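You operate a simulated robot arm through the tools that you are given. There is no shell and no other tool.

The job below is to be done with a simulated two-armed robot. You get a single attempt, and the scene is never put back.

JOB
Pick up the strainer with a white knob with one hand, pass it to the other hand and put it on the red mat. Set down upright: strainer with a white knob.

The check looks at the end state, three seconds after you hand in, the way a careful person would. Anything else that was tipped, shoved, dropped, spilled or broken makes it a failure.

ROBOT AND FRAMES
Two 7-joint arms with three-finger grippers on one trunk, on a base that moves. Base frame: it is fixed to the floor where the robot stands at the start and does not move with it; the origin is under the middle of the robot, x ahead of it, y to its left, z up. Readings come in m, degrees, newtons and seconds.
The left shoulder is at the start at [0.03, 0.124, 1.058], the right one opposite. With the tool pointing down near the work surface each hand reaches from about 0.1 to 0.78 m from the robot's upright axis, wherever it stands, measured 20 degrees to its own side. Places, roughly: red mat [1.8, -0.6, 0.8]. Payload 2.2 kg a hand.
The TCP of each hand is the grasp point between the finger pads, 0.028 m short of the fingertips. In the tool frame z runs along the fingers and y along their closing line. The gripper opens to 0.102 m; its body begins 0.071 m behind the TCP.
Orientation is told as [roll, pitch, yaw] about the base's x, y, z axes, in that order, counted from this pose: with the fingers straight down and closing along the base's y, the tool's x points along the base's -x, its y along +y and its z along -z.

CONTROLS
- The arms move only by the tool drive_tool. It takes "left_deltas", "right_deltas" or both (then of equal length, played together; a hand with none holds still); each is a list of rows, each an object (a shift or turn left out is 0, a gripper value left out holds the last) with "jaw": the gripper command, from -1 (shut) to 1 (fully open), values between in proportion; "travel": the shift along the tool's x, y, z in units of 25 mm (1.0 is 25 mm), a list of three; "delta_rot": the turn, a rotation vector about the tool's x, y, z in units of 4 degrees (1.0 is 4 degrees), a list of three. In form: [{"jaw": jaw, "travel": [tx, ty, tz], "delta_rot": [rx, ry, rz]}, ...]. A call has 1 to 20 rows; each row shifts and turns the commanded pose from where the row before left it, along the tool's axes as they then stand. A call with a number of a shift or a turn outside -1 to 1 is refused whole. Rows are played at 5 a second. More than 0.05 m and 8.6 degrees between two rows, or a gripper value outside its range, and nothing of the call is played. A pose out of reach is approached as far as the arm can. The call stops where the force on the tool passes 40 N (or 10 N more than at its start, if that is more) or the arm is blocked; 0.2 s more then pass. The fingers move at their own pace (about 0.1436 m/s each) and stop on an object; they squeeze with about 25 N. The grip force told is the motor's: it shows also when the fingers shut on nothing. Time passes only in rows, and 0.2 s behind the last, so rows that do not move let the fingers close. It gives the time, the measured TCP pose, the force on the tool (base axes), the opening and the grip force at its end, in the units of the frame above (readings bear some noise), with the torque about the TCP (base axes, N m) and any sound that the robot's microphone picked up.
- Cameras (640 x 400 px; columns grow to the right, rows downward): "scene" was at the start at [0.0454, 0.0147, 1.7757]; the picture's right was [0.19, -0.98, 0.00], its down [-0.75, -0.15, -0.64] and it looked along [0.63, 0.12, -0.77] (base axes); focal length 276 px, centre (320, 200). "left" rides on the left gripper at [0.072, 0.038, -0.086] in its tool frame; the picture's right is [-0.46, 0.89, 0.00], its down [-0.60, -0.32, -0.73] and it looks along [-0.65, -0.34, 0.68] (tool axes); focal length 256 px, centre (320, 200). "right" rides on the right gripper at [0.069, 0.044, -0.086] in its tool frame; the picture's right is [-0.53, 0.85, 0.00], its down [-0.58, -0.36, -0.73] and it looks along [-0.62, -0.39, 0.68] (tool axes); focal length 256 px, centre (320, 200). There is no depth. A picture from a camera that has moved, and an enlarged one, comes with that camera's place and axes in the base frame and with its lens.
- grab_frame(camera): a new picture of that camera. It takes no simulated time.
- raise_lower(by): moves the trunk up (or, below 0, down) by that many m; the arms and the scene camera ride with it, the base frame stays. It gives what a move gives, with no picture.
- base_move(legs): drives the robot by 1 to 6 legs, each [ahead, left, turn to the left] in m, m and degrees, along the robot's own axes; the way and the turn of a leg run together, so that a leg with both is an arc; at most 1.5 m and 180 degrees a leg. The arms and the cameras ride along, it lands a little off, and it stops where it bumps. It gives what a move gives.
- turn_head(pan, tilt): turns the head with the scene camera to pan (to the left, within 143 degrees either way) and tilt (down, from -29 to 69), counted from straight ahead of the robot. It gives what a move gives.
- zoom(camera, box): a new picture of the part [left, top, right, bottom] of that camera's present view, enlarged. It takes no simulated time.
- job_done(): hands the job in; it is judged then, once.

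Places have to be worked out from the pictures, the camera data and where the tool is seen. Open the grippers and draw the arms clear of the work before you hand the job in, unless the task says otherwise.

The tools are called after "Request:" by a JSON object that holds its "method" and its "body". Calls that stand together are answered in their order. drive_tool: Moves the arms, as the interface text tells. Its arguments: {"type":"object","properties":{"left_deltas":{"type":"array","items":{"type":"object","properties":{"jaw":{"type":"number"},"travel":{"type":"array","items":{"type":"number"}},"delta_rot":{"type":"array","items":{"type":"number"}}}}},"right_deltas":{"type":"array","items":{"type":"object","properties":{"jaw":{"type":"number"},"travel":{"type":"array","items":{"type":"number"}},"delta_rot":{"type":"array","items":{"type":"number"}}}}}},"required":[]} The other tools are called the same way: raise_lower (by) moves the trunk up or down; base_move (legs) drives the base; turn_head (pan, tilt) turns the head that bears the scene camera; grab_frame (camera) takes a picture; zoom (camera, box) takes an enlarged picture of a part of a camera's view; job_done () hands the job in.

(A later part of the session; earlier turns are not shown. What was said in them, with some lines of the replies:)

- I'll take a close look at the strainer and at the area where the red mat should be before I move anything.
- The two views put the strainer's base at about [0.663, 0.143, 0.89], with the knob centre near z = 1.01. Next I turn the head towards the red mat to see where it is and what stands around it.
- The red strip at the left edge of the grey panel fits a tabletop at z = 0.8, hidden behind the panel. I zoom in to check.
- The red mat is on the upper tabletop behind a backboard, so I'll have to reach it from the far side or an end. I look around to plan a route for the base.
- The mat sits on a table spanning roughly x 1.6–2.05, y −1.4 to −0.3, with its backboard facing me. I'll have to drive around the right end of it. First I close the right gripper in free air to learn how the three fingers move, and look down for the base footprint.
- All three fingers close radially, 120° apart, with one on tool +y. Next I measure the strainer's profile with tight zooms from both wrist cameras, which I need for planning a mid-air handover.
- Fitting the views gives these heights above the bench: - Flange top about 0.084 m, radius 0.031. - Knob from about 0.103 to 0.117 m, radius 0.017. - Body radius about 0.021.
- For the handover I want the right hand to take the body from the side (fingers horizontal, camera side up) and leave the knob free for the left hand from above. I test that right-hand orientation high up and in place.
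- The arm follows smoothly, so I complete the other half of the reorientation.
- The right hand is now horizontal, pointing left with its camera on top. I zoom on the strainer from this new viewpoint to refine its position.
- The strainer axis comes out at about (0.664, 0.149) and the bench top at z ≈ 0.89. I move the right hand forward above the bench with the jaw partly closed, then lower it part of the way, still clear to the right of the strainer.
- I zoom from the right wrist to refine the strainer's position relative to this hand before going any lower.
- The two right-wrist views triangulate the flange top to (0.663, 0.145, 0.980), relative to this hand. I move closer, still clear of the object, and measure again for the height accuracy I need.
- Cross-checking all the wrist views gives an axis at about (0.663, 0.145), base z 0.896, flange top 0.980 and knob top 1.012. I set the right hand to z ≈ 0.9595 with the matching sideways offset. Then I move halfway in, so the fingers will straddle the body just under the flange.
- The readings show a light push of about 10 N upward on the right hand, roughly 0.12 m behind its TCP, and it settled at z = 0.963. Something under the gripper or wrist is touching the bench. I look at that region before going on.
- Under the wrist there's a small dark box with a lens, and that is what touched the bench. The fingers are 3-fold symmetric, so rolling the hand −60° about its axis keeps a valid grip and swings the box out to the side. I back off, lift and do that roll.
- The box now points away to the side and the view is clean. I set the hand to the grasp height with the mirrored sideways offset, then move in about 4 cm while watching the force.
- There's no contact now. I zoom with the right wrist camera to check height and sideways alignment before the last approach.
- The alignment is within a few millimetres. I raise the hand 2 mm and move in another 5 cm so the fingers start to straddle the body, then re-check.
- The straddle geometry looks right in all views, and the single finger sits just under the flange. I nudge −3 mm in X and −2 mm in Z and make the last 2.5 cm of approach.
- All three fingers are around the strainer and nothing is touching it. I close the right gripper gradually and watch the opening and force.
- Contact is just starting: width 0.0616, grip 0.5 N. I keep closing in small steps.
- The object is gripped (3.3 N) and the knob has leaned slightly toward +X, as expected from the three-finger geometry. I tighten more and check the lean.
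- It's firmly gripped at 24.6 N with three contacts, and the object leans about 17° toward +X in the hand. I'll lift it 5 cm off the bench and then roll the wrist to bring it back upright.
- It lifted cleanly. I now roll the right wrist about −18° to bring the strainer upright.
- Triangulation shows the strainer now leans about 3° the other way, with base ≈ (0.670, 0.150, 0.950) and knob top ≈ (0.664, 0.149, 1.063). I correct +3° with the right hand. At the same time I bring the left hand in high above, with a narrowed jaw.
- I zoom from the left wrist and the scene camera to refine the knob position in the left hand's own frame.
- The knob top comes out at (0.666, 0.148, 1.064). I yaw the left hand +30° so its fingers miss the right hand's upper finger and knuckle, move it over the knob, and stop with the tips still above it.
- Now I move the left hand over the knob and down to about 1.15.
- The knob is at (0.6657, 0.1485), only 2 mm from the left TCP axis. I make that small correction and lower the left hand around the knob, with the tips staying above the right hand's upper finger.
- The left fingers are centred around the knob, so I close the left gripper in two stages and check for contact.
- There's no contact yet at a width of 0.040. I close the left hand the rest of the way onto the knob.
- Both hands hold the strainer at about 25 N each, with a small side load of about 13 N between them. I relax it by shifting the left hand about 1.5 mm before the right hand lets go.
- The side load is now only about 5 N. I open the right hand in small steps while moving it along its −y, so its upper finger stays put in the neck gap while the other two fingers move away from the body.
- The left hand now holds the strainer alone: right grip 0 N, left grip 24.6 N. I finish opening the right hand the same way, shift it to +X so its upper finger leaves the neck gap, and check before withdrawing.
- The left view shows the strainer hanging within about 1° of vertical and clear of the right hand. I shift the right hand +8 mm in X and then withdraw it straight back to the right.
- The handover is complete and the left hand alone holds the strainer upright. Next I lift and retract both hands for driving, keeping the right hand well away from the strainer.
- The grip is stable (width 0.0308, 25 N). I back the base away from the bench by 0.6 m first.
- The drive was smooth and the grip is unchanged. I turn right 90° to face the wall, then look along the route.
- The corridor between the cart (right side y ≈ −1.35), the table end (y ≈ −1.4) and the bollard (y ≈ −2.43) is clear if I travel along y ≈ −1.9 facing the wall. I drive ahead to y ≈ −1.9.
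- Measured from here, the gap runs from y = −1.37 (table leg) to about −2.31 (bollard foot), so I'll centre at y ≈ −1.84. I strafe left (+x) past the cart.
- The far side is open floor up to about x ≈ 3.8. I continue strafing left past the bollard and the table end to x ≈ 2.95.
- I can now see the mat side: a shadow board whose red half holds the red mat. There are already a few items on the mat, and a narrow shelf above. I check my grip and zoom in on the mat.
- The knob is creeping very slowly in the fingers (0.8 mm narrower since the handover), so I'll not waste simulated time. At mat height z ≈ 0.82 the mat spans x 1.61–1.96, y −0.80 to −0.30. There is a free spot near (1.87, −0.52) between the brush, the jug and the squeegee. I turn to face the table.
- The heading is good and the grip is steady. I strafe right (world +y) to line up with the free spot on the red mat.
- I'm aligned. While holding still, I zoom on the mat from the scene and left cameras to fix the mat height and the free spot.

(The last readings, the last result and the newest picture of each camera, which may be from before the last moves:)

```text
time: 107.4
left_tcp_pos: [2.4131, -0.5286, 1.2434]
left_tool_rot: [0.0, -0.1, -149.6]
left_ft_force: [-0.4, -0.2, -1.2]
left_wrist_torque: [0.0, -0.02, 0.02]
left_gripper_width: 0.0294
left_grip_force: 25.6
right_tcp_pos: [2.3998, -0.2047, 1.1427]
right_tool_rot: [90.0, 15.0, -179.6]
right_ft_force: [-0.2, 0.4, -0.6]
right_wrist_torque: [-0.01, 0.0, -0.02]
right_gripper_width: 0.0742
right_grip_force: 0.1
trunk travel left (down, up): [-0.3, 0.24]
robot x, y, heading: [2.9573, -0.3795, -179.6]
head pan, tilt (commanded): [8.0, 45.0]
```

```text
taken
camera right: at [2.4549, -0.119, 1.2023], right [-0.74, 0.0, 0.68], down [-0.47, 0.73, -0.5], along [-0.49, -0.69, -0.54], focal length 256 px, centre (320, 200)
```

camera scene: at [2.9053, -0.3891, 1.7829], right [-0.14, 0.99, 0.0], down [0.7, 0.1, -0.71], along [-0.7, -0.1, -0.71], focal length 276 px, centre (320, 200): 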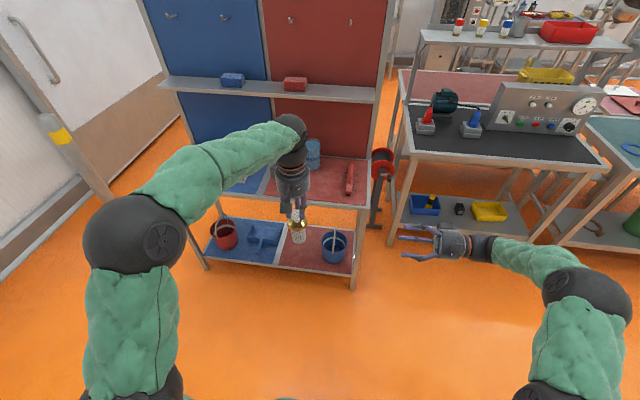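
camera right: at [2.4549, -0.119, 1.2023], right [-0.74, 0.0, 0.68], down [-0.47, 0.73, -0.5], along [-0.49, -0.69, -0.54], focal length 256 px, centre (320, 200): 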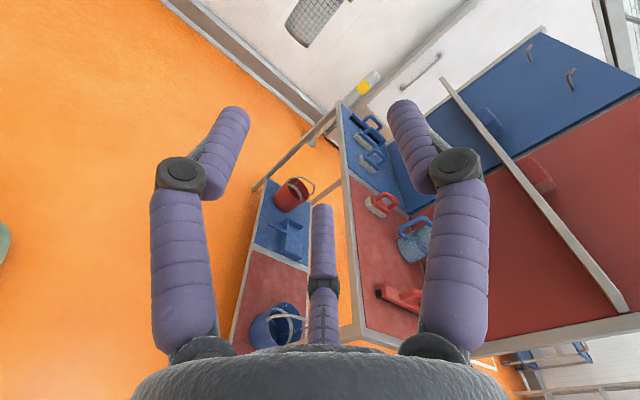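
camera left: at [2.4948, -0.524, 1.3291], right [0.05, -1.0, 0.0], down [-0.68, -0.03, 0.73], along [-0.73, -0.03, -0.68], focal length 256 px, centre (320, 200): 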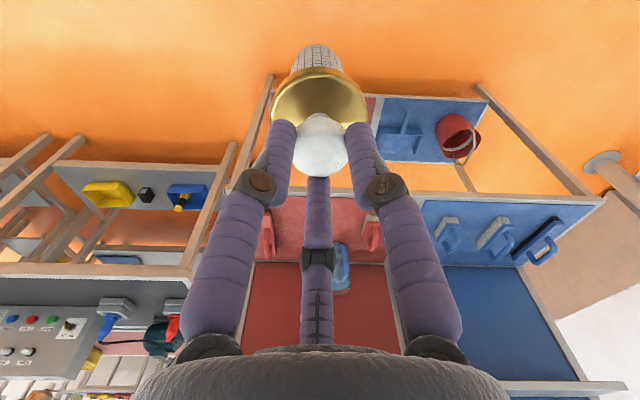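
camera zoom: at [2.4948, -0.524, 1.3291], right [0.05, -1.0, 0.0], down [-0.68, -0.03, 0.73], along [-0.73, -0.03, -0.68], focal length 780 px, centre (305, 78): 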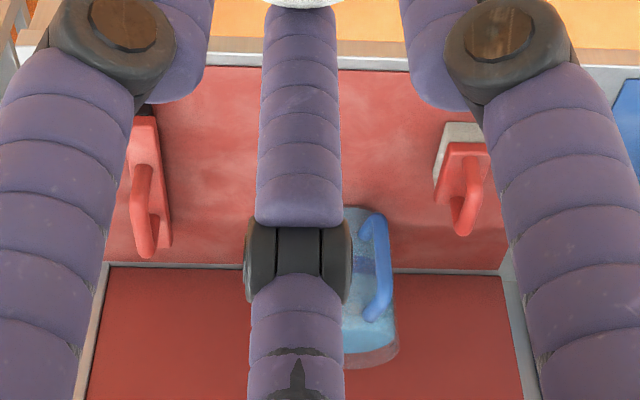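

The two views agree on mat z ≈ 0.828. The free strip runs y −0.70 to −0.40 at x 1.78–1.96, so I'll place at about (1.88, −0.545). I drive 0.48 m ahead toward the table, arms still high.

Request:
{"method": "base_move", "body": {"legs": [[0.24, 0, 0], [0.24, 0, 0]]}}

Request:
{"method": "grab_frame", "body": {"camera": "left"}}

Request:
{"method": "grab_frame", "body": {"camera": "scene"}}

Request:
{"method": "grab_frame", "body": {"camera": "right"}}

```text
time: 110.6
left_tcp_pos: [1.9313, -0.5317, 1.2423]
left_tool_rot: [-0.1, 0.1, -149.4]
left_ft_force: [0.8, -0.1, -2.4]
left_wrist_torque: [-0.02, -0.03, -0.01]
left_gripper_width: 0.0297
left_grip_force: 24.3
right_tcp_pos: [1.9184, -0.2098, 1.1438]
right_tool_rot: [90.0, 15.2, -179.5]
right_ft_force: [1.0, 0.4, -0.1]
right_wrist_torque: [-0.07, -0.02, 0.03]
right_gripper_width: 0.0741
right_grip_force: 0.1
trunk travel left (down, up): [-0.3, 0.24]
robot x, y, heading: [2.478, -0.3813, -179.5]
head pan, tilt (commanded): [8.0, 45.0]
```

```text
taken
camera left: at [2.0132, -0.5284, 1.3287], right [0.05, -1.0, 0.0], down [-0.68, -0.03, 0.73], along [-0.73, -0.04, -0.68], focal length 256 px, centre (320, 200)
```

left: 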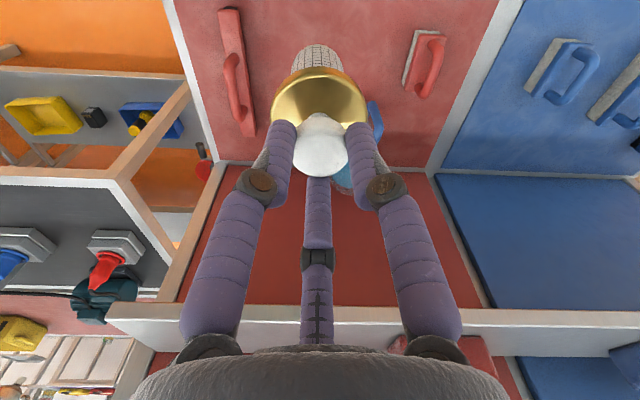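

```text
taken
camera scene: at [2.423, -0.3928, 1.7829], right [-0.15, 0.99, 0.0], down [0.7, 0.1, -0.71], along [-0.7, -0.1, -0.71], focal length 276 px, centre (320, 200)
```

scene: 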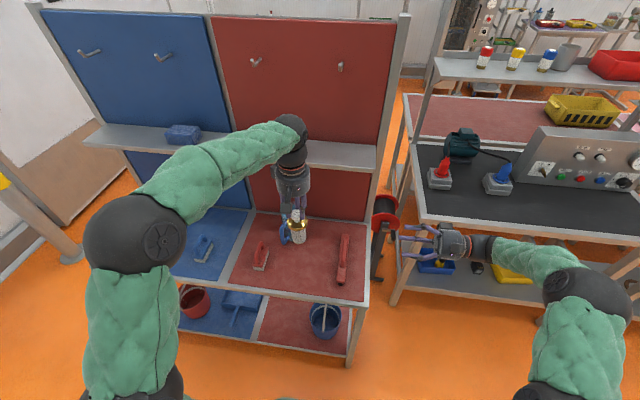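

```text
taken
camera right: at [1.9725, -0.1235, 1.2019], right [-0.74, -0.01, 0.68], down [-0.47, 0.73, -0.5], along [-0.49, -0.69, -0.54], focal length 256 px, centre (320, 200)
```

right: 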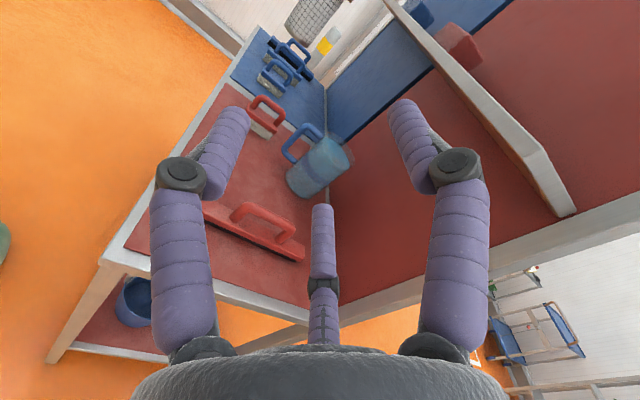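

Before lowering I check where the jug and its handle are relative to the spot.

Request:
{"method": "zoom", "body": {"camera": "scene", "box": [230, 195, 370, 305]}}

Request:
{"method": "zoom", "body": {"camera": "right", "box": [180, 70, 380, 270]}}

Request:
{"method": "zoom", "body": {"camera": "left", "box": [190, 0, 460, 190]}}

```text
3.64 times, centred on (300, 250) of scene
camera zoom: at [2.423, -0.3928, 1.7829], right [-0.15, 0.99, 0.0], down [0.7, 0.1, -0.71], along [-0.7, -0.1, -0.71], focal length 1002 px, centre (393, 18)
```

zoom: 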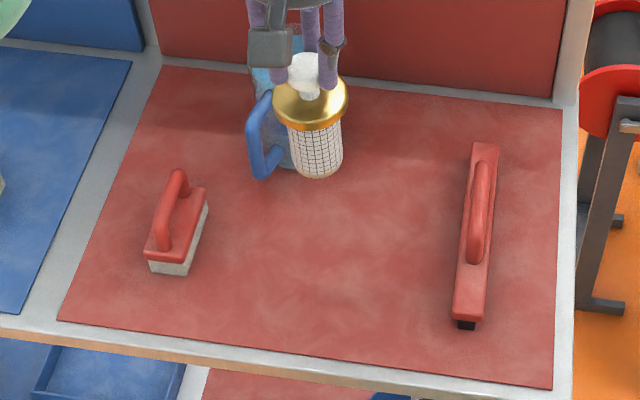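

```text
2.00 times, centred on (280, 170) of right
camera zoom: at [1.9725, -0.1235, 1.2019], right [-0.74, -0.01, 0.68], down [-0.47, 0.73, -0.5], along [-0.49, -0.69, -0.54], focal length 512 px, centre (400, 260)
```

zoom: 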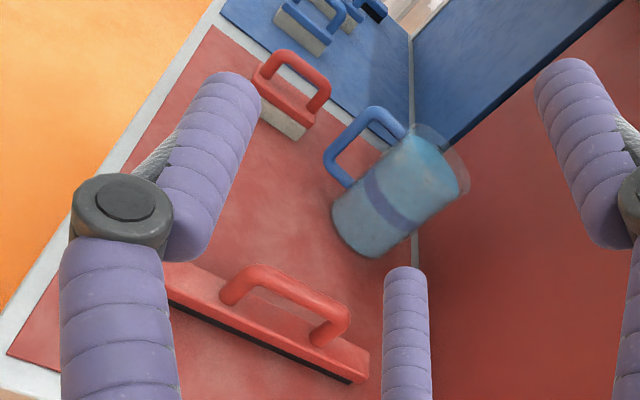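

```text
2.11 times, centred on (325, 95) of left
camera zoom: at [2.0132, -0.5284, 1.3287], right [0.05, -1.0, 0.0], down [-0.68, -0.03, 0.73], along [-0.73, -0.04, -0.68], focal length 539 px, centre (310, 421)
```

zoom: 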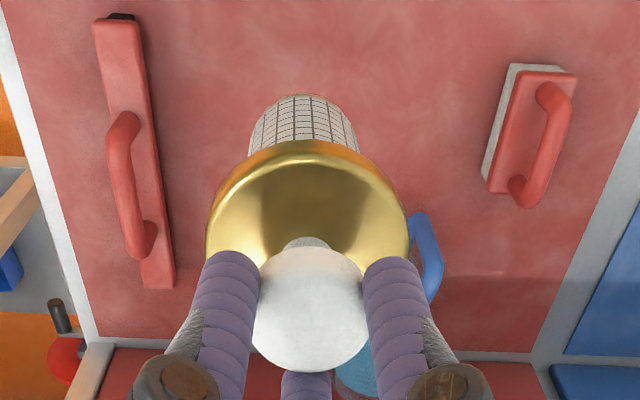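

The spot has at least 0.13 m clearance to the brush, the squeegee and the jug handle. I move the left hand over (1.885, −0.545) and lower it until the strainer's base is about 3 cm above the mat.

Request:
{"method": "drive_tool", "body": {"left_deltas": [{"travel": [-0.937, -0.25, 0]}, {"travel": [-0.937, -0.25, 0]}, {"travel": [0, 0, 1]}, {"travel": [0, 0, 1]}, {"travel": [0, 0, 1]}, {"travel": [0, 0, 1]}, {"travel": [0, 0, 1]}, {"travel": [0, 0, 1]}, {"travel": [0, 0, 1]}, {"travel": [0, 0, 1]}, {"travel": [0, 0, 1]}, {"travel": [0, 0, 0.8]}]}}

Request:
{"method": "grab_frame", "body": {"camera": "scene"}}

Request:
{"method": "grab_frame", "body": {"camera": "left"}}

Request:
{"method": "grab_frame", "body": {"camera": "right"}}

```text
time: 113.2
left_tcp_pos: [1.8851, -0.545, 0.9982]
left_tool_rot: [-0.1, 0.0, -149.5]
left_ft_force: [0.1, 0.1, -1.8]
left_wrist_torque: [0.02, 0.01, 0.02]
left_gripper_width: 0.0295
left_grip_force: 25.4
right_tcp_pos: [1.9192, -0.2092, 1.1437]
right_tool_rot: [90.1, 15.1, -179.5]
right_ft_force: [-0.4, 0.2, 0.1]
right_wrist_torque: [0.01, 0.01, 0.03]
right_gripper_width: 0.074
right_grip_force: 0.0
trunk travel left (down, up): [-0.3, 0.24]
robot x, y, heading: [2.4757, -0.3807, -179.4]
head pan, tilt (commanded): [8.0, 45.0]
```

```text
taken
camera scene: at [2.4241, -0.3927, 1.7829], right [-0.15, 0.99, 0.0], down [0.7, 0.1, -0.71], along [-0.7, -0.1, -0.71], focal length 276 px, centre (320, 200)
```

scene: 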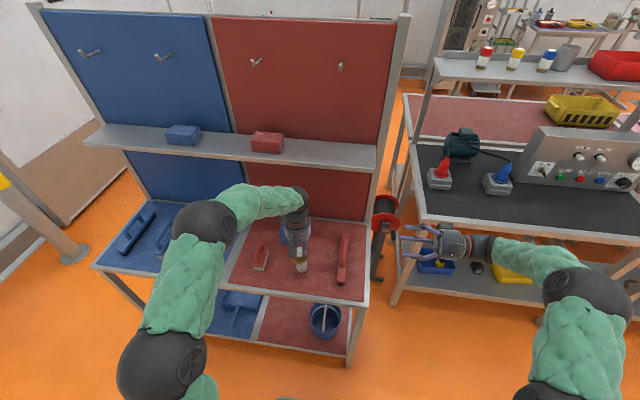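

```text
taken
camera left: at [1.9674, -0.5415, 1.0843], right [0.05, -1.0, 0.0], down [-0.68, -0.03, 0.73], along [-0.73, -0.04, -0.68], focal length 256 px, centre (320, 200)
```

left: 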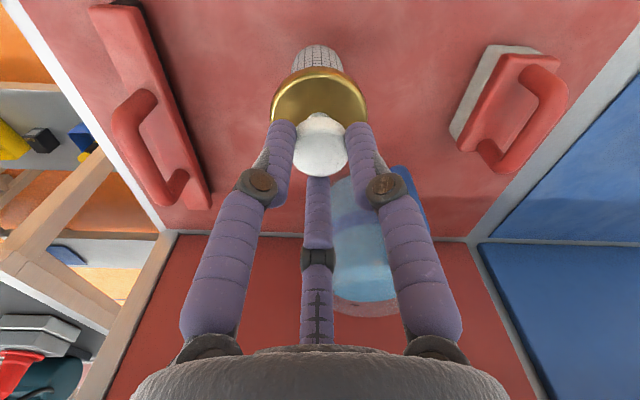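

```text
taken
camera right: at [1.9732, -0.1235, 1.2022], right [-0.74, -0.01, 0.68], down [-0.47, 0.73, -0.5], along [-0.49, -0.69, -0.54], focal length 256 px, centre (320, 200)
```

right: 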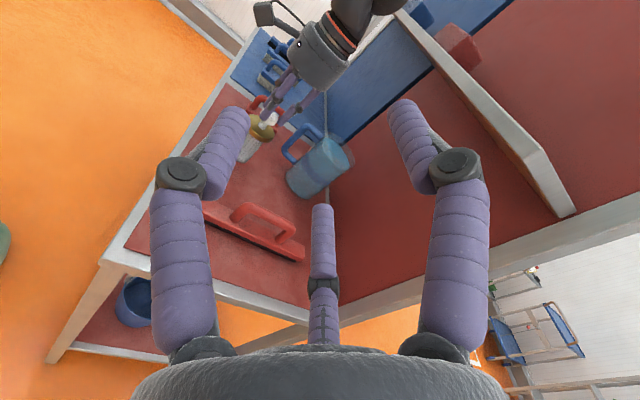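

Request:
{"method": "zoom", "body": {"camera": "scene", "box": [240, 215, 360, 300]}}

Request:
{"method": "zoom", "body": {"camera": "right", "box": [215, 70, 355, 200]}}

Request:
{"method": "zoom", "body": {"camera": "left", "box": [240, 20, 400, 190]}}

```text
4.71 times, centred on (300, 258) of scene
camera zoom: at [2.4241, -0.3927, 1.7829], right [-0.15, 0.99, 0.0], down [0.7, 0.1, -0.71], along [-0.7, -0.1, -0.71], focal length 1297 px, centre (414, -71)
```

zoom: 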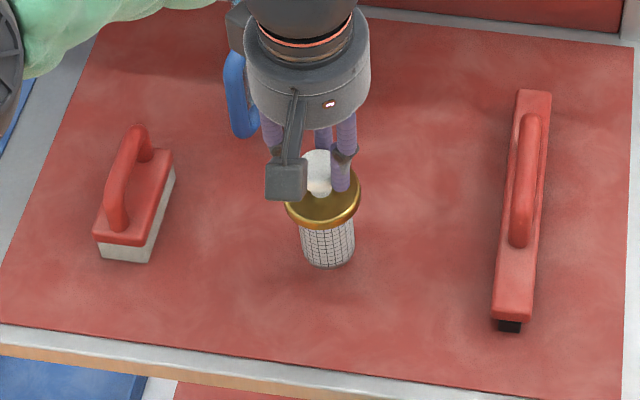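

```text
3.08 times, centred on (285, 135) of right
camera zoom: at [1.9732, -0.1235, 1.2022], right [-0.74, -0.01, 0.68], down [-0.47, 0.73, -0.5], along [-0.49, -0.69, -0.54], focal length 788 px, centre (428, 400)
```

zoom: 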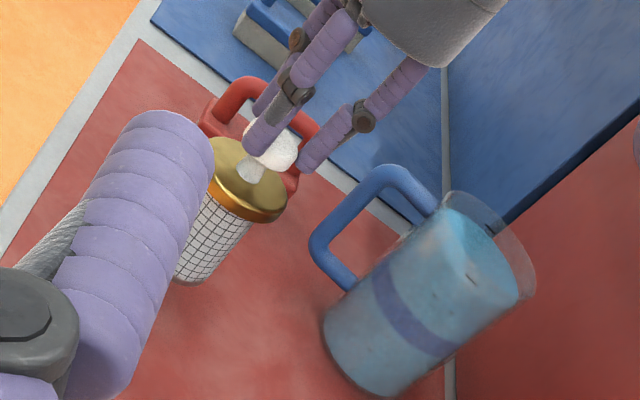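

```text
2.35 times, centred on (320, 105) of left
camera zoom: at [1.9674, -0.5415, 1.0843], right [0.05, -1.0, 0.0], down [-0.68, -0.03, 0.73], along [-0.73, -0.04, -0.68], focal length 602 px, centre (320, 424)
```

zoom: 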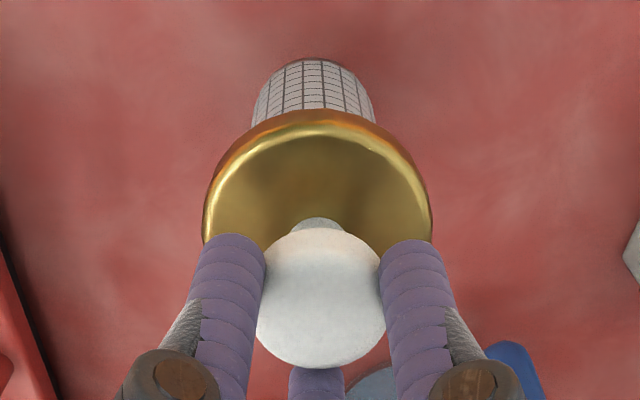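

The spot is clear and the strainer hangs almost vertical. I lower it carefully to just above where I expect contact.

Request:
{"method": "drive_tool", "body": {"left_deltas": [{"travel": [0, 0, 0.5]}, {"travel": [0, 0, 0.4]}, {"travel": [0, 0, 0.12]}, {}]}}

Request:
{"method": "zoom", "body": {"camera": "scene", "box": [260, 225, 340, 285]}}

Request:
{"method": "zoom", "body": {"camera": "right", "box": [215, 90, 315, 190]}}

```text
time: 114.2
left_tcp_pos: [1.8867, -0.5445, 0.9727]
left_tool_rot: [0.1, 0.0, -149.5]
left_ft_force: [0.5, 0.0, -0.9]
left_wrist_torque: [0.02, -0.01, 0.0]
left_gripper_width: 0.0294
left_grip_force: 24.7
right_tcp_pos: [1.9185, -0.2096, 1.143]
right_tool_rot: [90.0, 15.0, -179.5]
right_ft_force: [-0.2, -0.1, -0.5]
right_wrist_torque: [-0.01, -0.02, 0.01]
right_gripper_width: 0.0739
right_grip_force: 0.0
trunk travel left (down, up): [-0.3, 0.24]
robot x, y, heading: [2.4785, -0.3794, -179.4]
head pan, tilt (commanded): [8.0, 45.0]
```

```text
6.67 times, centred on (300, 255) of scene
camera zoom: at [2.4246, -0.3927, 1.7829], right [-0.15, 0.99, 0.0], down [0.7, 0.1, -0.71], along [-0.7, -0.1, -0.71], focal length 1837 px, centre (453, -167)
```

zoom: 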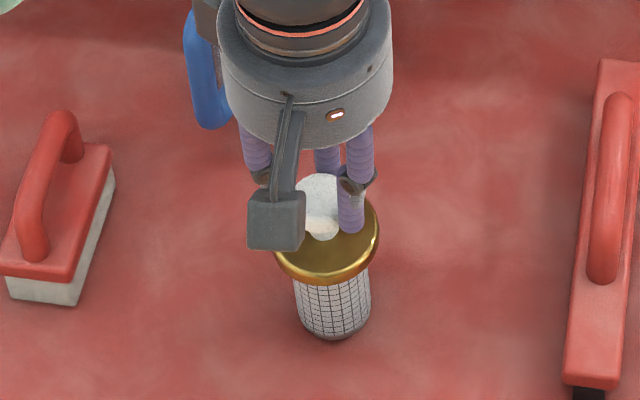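

```text
4.00 times, centred on (265, 140) of right
camera zoom: at [1.9736, -0.1235, 1.2024], right [-0.74, -0.01, 0.68], down [-0.47, 0.73, -0.5], along [-0.49, -0.69, -0.54], focal length 1024 px, centre (540, 440)
```

zoom: 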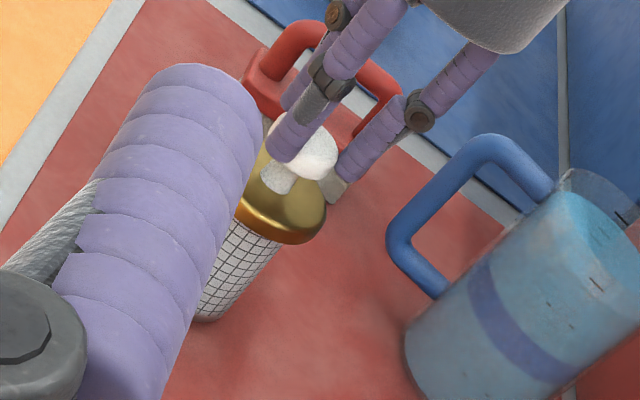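

There's no contact yet at TCP z 0.973. I continue down in small steps and watch the vertical force.

Request:
{"method": "drive_tool", "body": {"left_deltas": [{"travel": [0, 0, 0.1]}, {"travel": [0, 0, 0.1]}, {}]}}

```text
time: 115.0
left_tcp_pos: [1.8859, -0.5449, 0.9677]
left_tool_rot: [0.1, 0.0, -149.5]
left_ft_force: [-0.2, -0.5, -1.6]
left_wrist_torque: [0.02, 0.02, 0.0]
left_gripper_width: 0.0293
left_grip_force: 25.3
right_tcp_pos: [1.9189, -0.2093, 1.1425]
right_tool_rot: [90.0, 14.9, -179.4]
right_ft_force: [0.6, -0.4, 0.1]
right_wrist_torque: [-0.02, 0.04, 0.03]
right_gripper_width: 0.0736
right_grip_force: 0.0
trunk travel left (down, up): [-0.3, 0.24]
robot x, y, heading: [2.4775, -0.3778, -179.3]
head pan, tilt (commanded): [8.0, 45.0]
```

Request:
{"method": "drive_tool", "body": {"left_deltas": [{"travel": [0, 0, 0.08]}, {"travel": [0, 0, 0.08]}, {}]}}

```text
time: 115.8
left_tcp_pos: [1.8857, -0.5448, 0.9666]
left_tool_rot: [-0.2, -0.3, -149.3]
left_ft_force: [0.7, 0.6, 23.2]
left_wrist_torque: [-0.25, -0.32, 0.02]
left_gripper_width: 0.0294
left_grip_force: 24.2
right_tcp_pos: [1.9215, -0.2091, 1.145]
right_tool_rot: [90.2, 15.1, -179.6]
right_ft_force: [0.3, -0.5, 0.1]
right_wrist_torque: [0.01, 0.02, 0.01]
right_gripper_width: 0.074
right_grip_force: 0.0
trunk travel left (down, up): [-0.3, 0.24]
robot x, y, heading: [2.4747, -0.3818, -179.5]
head pan, tilt (commanded): [8.0, 45.0]
```

I have contact at TCP z ≈ 0.9665 with a 23 N push. I back off about 2 mm to unload it and then check that it stands upright.

Request:
{"method": "drive_tool", "body": {"left_deltas": [{"travel": [0, 0, -0.09]}, {}]}}

Request:
{"method": "zoom", "body": {"camera": "scene", "box": [260, 225, 340, 285]}}

Request:
{"method": "zoom", "body": {"camera": "left", "box": [240, 20, 400, 190]}}

Request:
{"method": "zoom", "body": {"camera": "right", "box": [215, 90, 315, 190]}}

```text
time: 116.4
left_tcp_pos: [1.885, -0.5434, 0.9659]
left_tool_rot: [-0.1, -0.2, -149.4]
left_ft_force: [-5.9, -0.2, 14.7]
left_wrist_torque: [-0.18, 0.52, -0.07]
left_gripper_width: 0.0297
left_grip_force: 25.1
right_tcp_pos: [1.9198, -0.2093, 1.1441]
right_tool_rot: [90.0, 15.0, -179.5]
right_ft_force: [0.3, -0.8, -0.5]
right_wrist_torque: [0.02, -0.02, -0.02]
right_gripper_width: 0.074
right_grip_force: 0.1
trunk travel left (down, up): [-0.3, 0.24]
robot x, y, heading: [2.4764, -0.3806, -179.3]
head pan, tilt (commanded): [8.0, 45.0]
```

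```text
6.67 times, centred on (300, 255) of scene
camera zoom: at [2.4253, -0.3921, 1.783], right [-0.15, 0.99, 0.0], down [0.7, 0.1, -0.71], along [-0.7, -0.1, -0.71], focal length 1837 px, centre (453, -167)
```

zoom: 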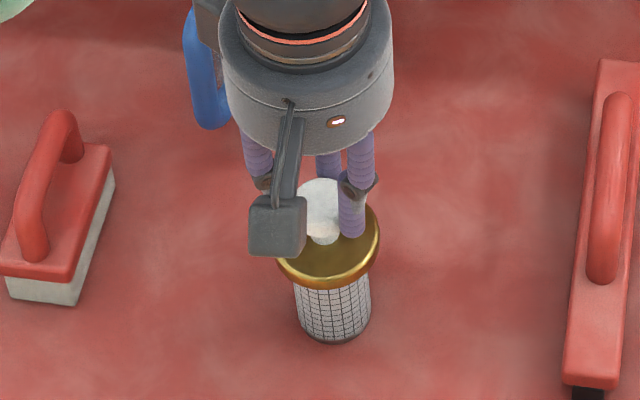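

```text
2.35 times, centred on (320, 105) of left
camera zoom: at [1.9673, -0.541, 1.0526], right [0.05, -1.0, 0.0], down [-0.68, -0.03, 0.73], along [-0.73, -0.04, -0.68], focal length 602 px, centre (320, 424)
```

zoom: 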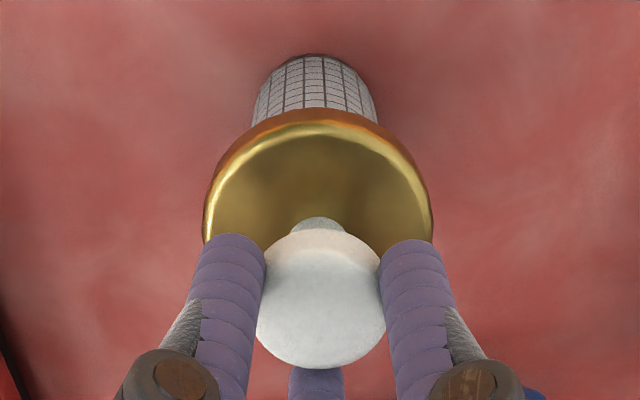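

```text
4.00 times, centred on (265, 140) of right
camera zoom: at [1.974, -0.1231, 1.2025], right [-0.73, -0.01, 0.68], down [-0.47, 0.73, -0.5], along [-0.49, -0.69, -0.54], focal length 1024 px, centre (540, 440)
```

zoom: 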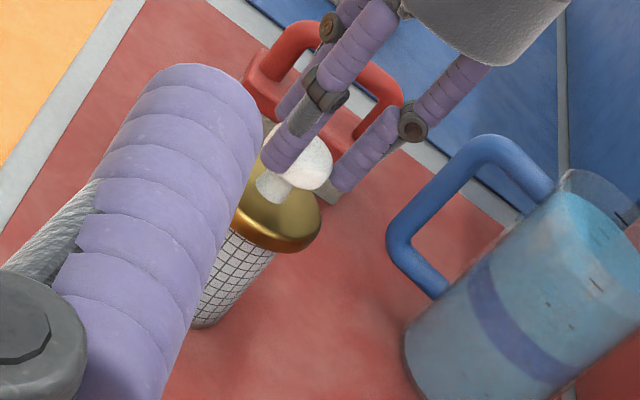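

Request:
{"method": "drive_tool", "body": {"left_deltas": [{"travel": [0, 0, -0.03]}, {}, {}]}}

```text
time: 117.2
left_tcp_pos: [1.8854, -0.5447, 0.9659]
left_tool_rot: [0.0, 0.0, -149.4]
left_ft_force: [-4.7, 2.3, 12.2]
left_wrist_torque: [0.01, 0.39, -0.04]
left_gripper_width: 0.0298
left_grip_force: 25.0
right_tcp_pos: [1.9192, -0.2087, 1.144]
right_tool_rot: [90.0, 15.0, -179.5]
right_ft_force: [-0.6, -0.9, 1.4]
right_wrist_torque: [0.01, 0.02, 0.03]
right_gripper_width: 0.0742
right_grip_force: 0.2
trunk travel left (down, up): [-0.3, 0.24]
robot x, y, heading: [2.4766, -0.3768, -179.6]
head pan, tilt (commanded): [8.0, 45.0]
```

Request:
{"method": "drive_tool", "body": {"left_deltas": [{"travel": [0, 0, -0.08]}, {}, {}]}}

Request:
{"method": "zoom", "body": {"camera": "scene", "box": [260, 225, 340, 285]}}

Request:
{"method": "zoom", "body": {"camera": "left", "box": [240, 20, 400, 190]}}

```text
time: 118.0
left_tcp_pos: [1.8879, -0.5439, 0.9665]
left_tool_rot: [0.1, 0.1, -149.4]
left_ft_force: [0.0, 0.7, -0.8]
left_wrist_torque: [0.03, -0.03, -0.01]
left_gripper_width: 0.0296
left_grip_force: 24.5
right_tcp_pos: [1.9186, -0.2103, 1.1428]
right_tool_rot: [90.0, 15.1, -179.6]
right_ft_force: [-0.8, -0.4, 0.0]
right_wrist_torque: [0.0, 0.02, 0.0]
right_gripper_width: 0.0739
right_grip_force: 0.0
trunk travel left (down, up): [-0.3, 0.24]
robot x, y, heading: [2.4766, -0.3804, -179.7]
head pan, tilt (commanded): [8.0, 45.0]
```

```text
6.67 times, centred on (300, 255) of scene
camera zoom: at [2.4245, -0.3927, 1.7829], right [-0.15, 0.99, 0.0], down [0.7, 0.1, -0.71], along [-0.7, -0.1, -0.71], focal length 1837 px, centre (453, -167)
```

zoom: 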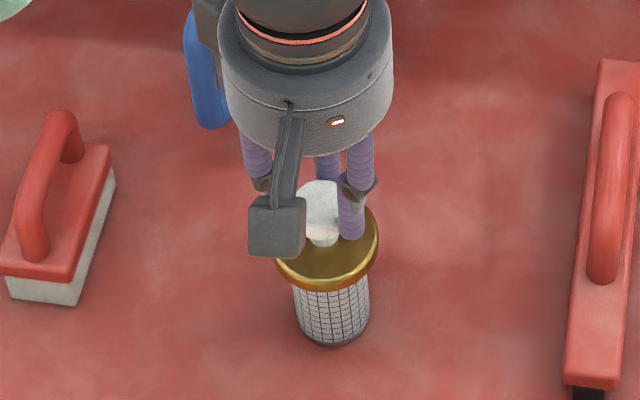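

```text
2.35 times, centred on (320, 105) of left
camera zoom: at [1.9685, -0.5413, 1.054], right [0.05, -1.0, 0.0], down [-0.68, -0.03, 0.73], along [-0.73, -0.04, -0.68], focal length 602 px, centre (320, 424)
```

zoom: 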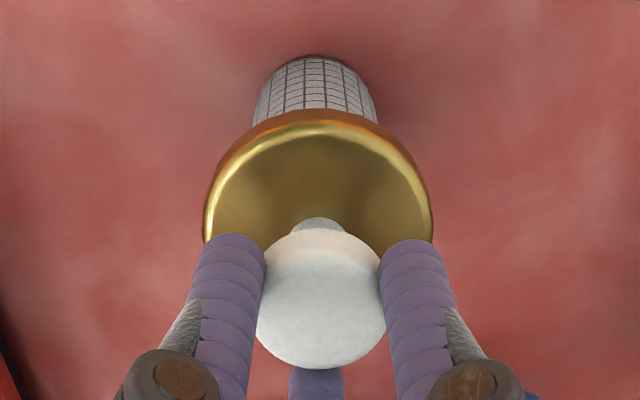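

The force is almost zero and the base is at mat level. I lower 1 mm for a light touch, then open the left fingers gently.

Request:
{"method": "drive_tool", "body": {"left_deltas": [{"travel": [0, 0, 0.035]}, {}, {"jaw": -0.36}, {"jaw": -0.3}, {"jaw": -0.2}, {"jaw": -0.05}, {"jaw": 0.1}, {}]}}

Request:
{"method": "zoom", "body": {"camera": "scene", "box": [260, 225, 340, 285]}}

Request:
{"method": "zoom", "body": {"camera": "left", "box": [220, 20, 420, 200]}}

Request:
{"method": "zoom", "body": {"camera": "right", "box": [215, 90, 315, 190]}}

```text
time: 119.8
left_tcp_pos: [1.8866, -0.5461, 0.9669]
left_tool_rot: [0.0, 0.0, -149.5]
left_ft_force: [-0.3, -0.1, 0.1]
left_wrist_torque: [-0.02, 0.01, 0.03]
left_gripper_width: 0.0562
left_grip_force: 0.2
right_tcp_pos: [1.9176, -0.2085, 1.1423]
right_tool_rot: [90.0, 15.0, -179.5]
right_ft_force: [-0.1, -0.1, 0.6]
right_wrist_torque: [-0.02, 0.0, -0.04]
right_gripper_width: 0.0738
right_grip_force: 0.0
trunk travel left (down, up): [-0.3, 0.24]
robot x, y, heading: [2.4739, -0.3833, -179.5]
head pan, tilt (commanded): [8.0, 45.0]
```

```text
6.67 times, centred on (300, 255) of scene
camera zoom: at [2.4245, -0.3927, 1.7829], right [-0.15, 0.99, 0.0], down [0.7, 0.1, -0.71], along [-0.7, -0.1, -0.71], focal length 1837 px, centre (453, -167)
```

zoom: 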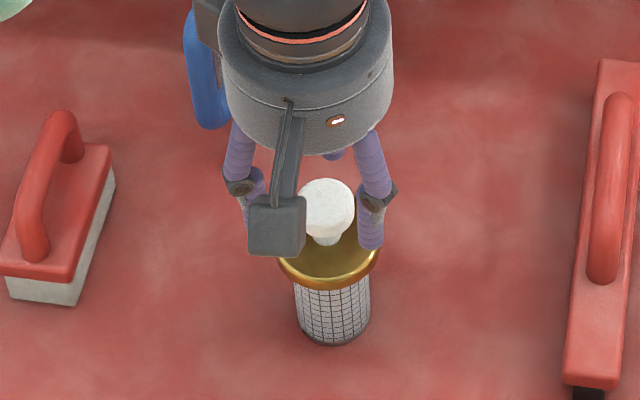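

```text
2.22 times, centred on (320, 110) of left
camera zoom: at [1.9677, -0.5414, 1.0538], right [0.05, -1.0, 0.0], down [-0.68, -0.03, 0.73], along [-0.73, -0.04, -0.68], focal length 569 px, centre (320, 400)
```

zoom: 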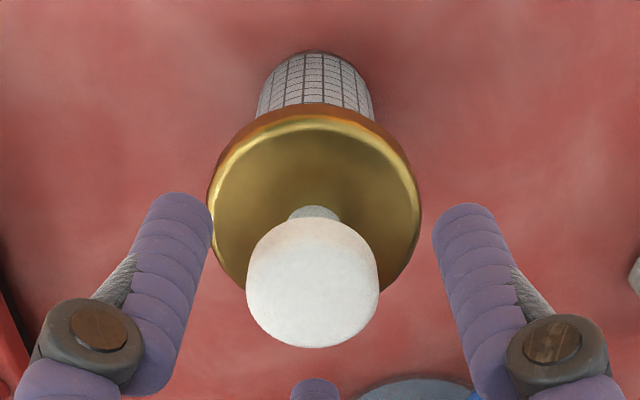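

```text
4.00 times, centred on (265, 140) of right
camera zoom: at [1.9736, -0.1234, 1.2024], right [-0.74, -0.01, 0.68], down [-0.47, 0.73, -0.5], along [-0.49, -0.69, -0.54], focal length 1024 px, centre (540, 440)
```

zoom: 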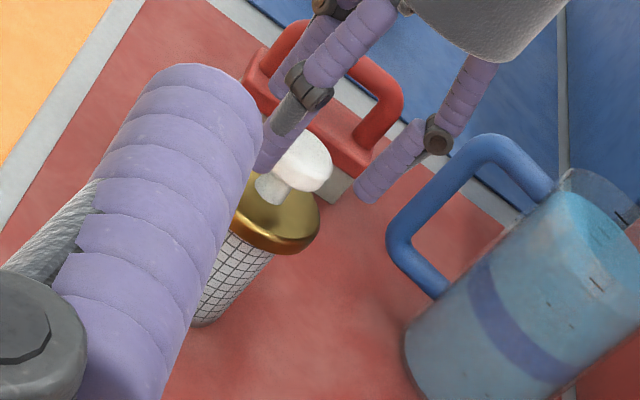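

The strainer stands free on the mat. I open a little more and lift the left hand straight up.

Request:
{"method": "drive_tool", "body": {"left_deltas": [{"jaw": 0.35}, {"travel": [0, 0, -0.3]}, {"travel": [0, 0, -0.6]}, {"travel": [0, 0, -0.8]}, {"travel": [0, 0, -1]}, {"travel": [0, 0, -1]}, {"travel": [0, 0, -1]}, {"travel": [0, 0, -1]}, {"travel": [0, 0, -1]}, {"travel": [0, 0, -1]}, {"travel": [0, 0, -1]}, {}]}}

Request:
{"method": "grab_frame", "body": {"camera": "scene"}}

Request:
{"method": "zoom", "body": {"camera": "scene", "box": [230, 205, 370, 305]}}

Request:
{"method": "grab_frame", "body": {"camera": "left"}}

```text
time: 122.4
left_tcp_pos: [1.8852, -0.5453, 1.1861]
left_tool_rot: [0.0, 0.0, -149.5]
left_ft_force: [0.7, -0.5, -0.4]
left_wrist_torque: [0.01, 0.0, 0.02]
left_gripper_width: 0.0689
left_grip_force: 0.0
right_tcp_pos: [1.9195, -0.2103, 1.1433]
right_tool_rot: [90.0, 15.1, -179.5]
right_ft_force: [-1.2, 0.2, -0.1]
right_wrist_torque: [-0.01, 0.01, -0.01]
right_gripper_width: 0.0739
right_grip_force: 0.2
trunk travel left (down, up): [-0.3, 0.24]
robot x, y, heading: [2.4743, -0.3793, -179.5]
head pan, tilt (commanded): [8.0, 45.0]
```

```text
taken
camera scene: at [2.4242, -0.3928, 1.7829], right [-0.15, 0.99, 0.0], down [0.7, 0.1, -0.71], along [-0.7, -0.1, -0.71], focal length 276 px, centre (320, 200)
```

scene: 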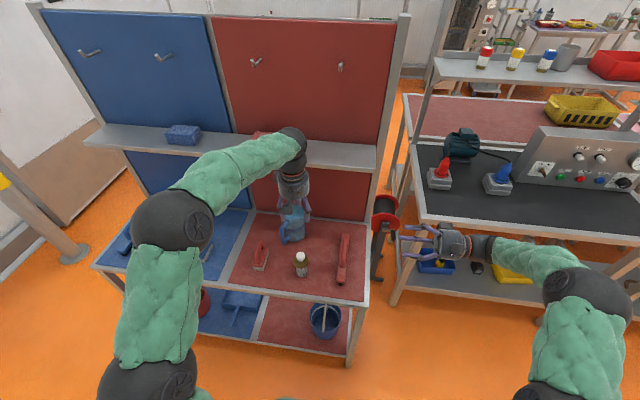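

```text
4.00 times, centred on (300, 255) of scene
camera zoom: at [2.4242, -0.3928, 1.7829], right [-0.15, 0.99, 0.0], down [0.7, 0.1, -0.71], along [-0.7, -0.1, -0.71], focal length 1102 px, centre (400, -20)
```

zoom: 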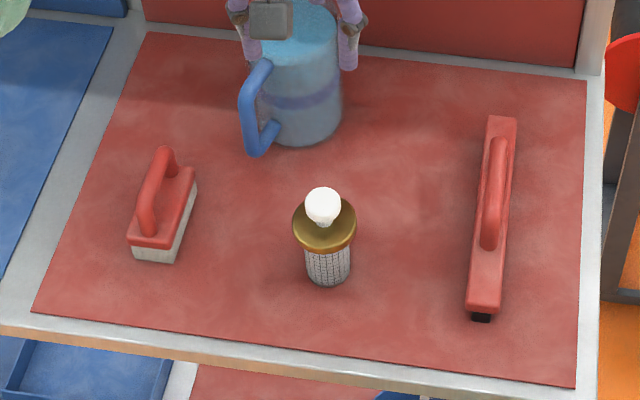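

```text
taken
camera left: at [1.9675, -0.5408, 1.2715], right [0.05, -1.0, 0.0], down [-0.68, -0.03, 0.73], along [-0.73, -0.04, -0.68], focal length 256 px, centre (320, 200)
```

left: 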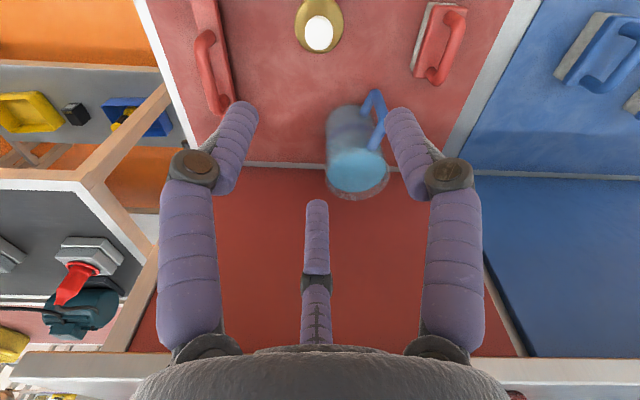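

The strainer stands upright on the red mat and nothing around it has moved. I fully open both grippers, raise the left hand a bit more, and then back the robot away so the arms are clear.

Request:
{"method": "drive_tool", "body": {"left_deltas": [{"jaw": 1, "travel": [0, 0, -1]}, {"travel": [0, 0, -1]}, {}], "right_deltas": [{"jaw": 1}, {}, {}]}}

Request:
{"method": "base_move", "body": {"legs": [[-0.25, 0, 0], [-0.25, 0, 0]]}}

Request:
{"method": "grab_frame", "body": {"camera": "scene"}}

Request:
{"method": "zoom", "body": {"camera": "scene", "box": [240, 120, 380, 220]}}

```text
time: 123.2
left_tcp_pos: [1.8857, -0.5455, 1.2335]
left_tool_rot: [0.0, 0.0, -149.5]
left_ft_force: [0.1, -0.7, 0.6]
left_wrist_torque: [0.0, -0.03, -0.04]
left_gripper_width: 0.102
left_grip_force: 0.0
right_tcp_pos: [1.9184, -0.2099, 1.1438]
right_tool_rot: [90.0, 15.0, -179.5]
right_ft_force: [-0.8, -0.4, -0.1]
right_wrist_torque: [0.0, 0.02, 0.02]
right_gripper_width: 0.1019
right_grip_force: 0.1
trunk travel left (down, up): [-0.3, 0.24]
robot x, y, heading: [2.4759, -0.3769, -179.4]
head pan, tilt (commanded): [8.0, 45.0]
```

```text
time: 126.4
left_tcp_pos: [2.3886, -0.5405, 1.2336]
left_tool_rot: [0.0, 0.1, -149.5]
left_ft_force: [0.4, -0.3, 0.1]
left_wrist_torque: [0.01, 0.02, 0.0]
left_gripper_width: 0.1022
left_grip_force: 0.0
right_tcp_pos: [2.4209, -0.2052, 1.1437]
right_tool_rot: [90.0, 15.0, -179.5]
right_ft_force: [0.1, -0.2, 0.3]
right_wrist_torque: [0.03, -0.02, -0.03]
right_gripper_width: 0.102
right_grip_force: 0.1
trunk travel left (down, up): [-0.3, 0.24]
robot x, y, heading: [2.9755, -0.3745, -179.7]
head pan, tilt (commanded): [8.0, 45.0]
```

```text
taken
camera scene: at [2.9276, -0.388, 1.783], right [-0.15, 0.99, 0.0], down [0.7, 0.1, -0.71], along [-0.7, -0.1, -0.71], focal length 276 px, centre (320, 200)
```

scene: 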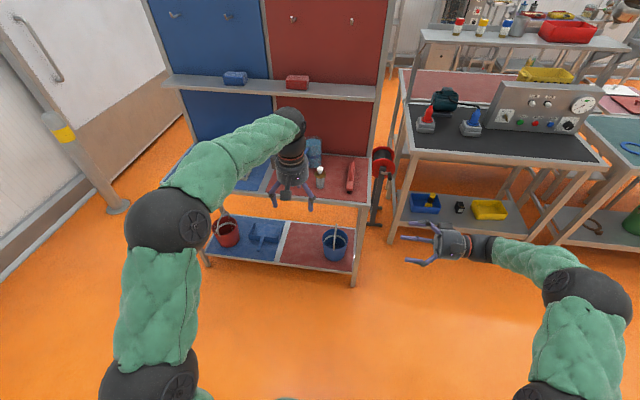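

```text
4.00 times, centred on (310, 170) of scene
camera zoom: at [2.9276, -0.388, 1.783], right [-0.15, 0.99, 0.0], down [0.7, 0.1, -0.71], along [-0.7, -0.1, -0.71], focal length 1102 px, centre (360, 320)
```

zoom: 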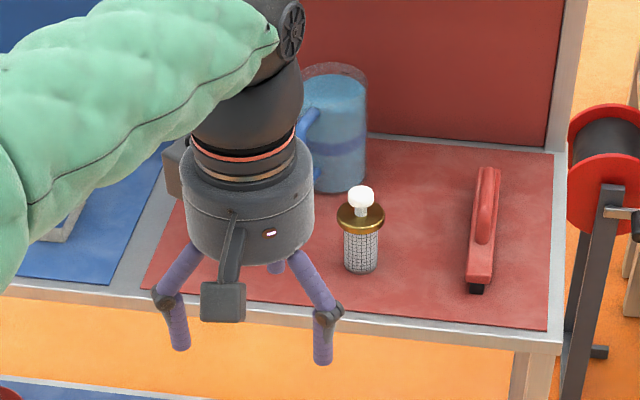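

The strainer is upright and still on the red mat. Both grippers are open, both arms are clear of the table, and the nearby items have not moved. I hand the job in.

Request:
{"method": "job_done", "body": {}}

```text
The job is handed in.
```

The strainer with the white knob is standing upright on the red mat, at about (1.885, −0.545), and the job is handed in.

- **Handover:** the right hand picked it up by the body. The left hand then took it by the knob in mid-air, with both hands holding it for a moment before the right let go.
- **Placement:** the red mat was on the far side of a backboard, so I drove around the right end of that table. I set the strainer down between the brush, the jug and the squeegee, with more than 10 cm to each.
- **End state:** both grippers are open and the robot has backed half a metre away. The last pictures show nothing on or around the mat tipped or moved.
- **Bench contact:** the right wrist touched the first bench lightly (about 10 N) while lining up the grasp. I backed off, and nothing on the bench moved.
- **Grip slip:** the knob slid about 2 mm in the left fingers during the drive, but the grip held.
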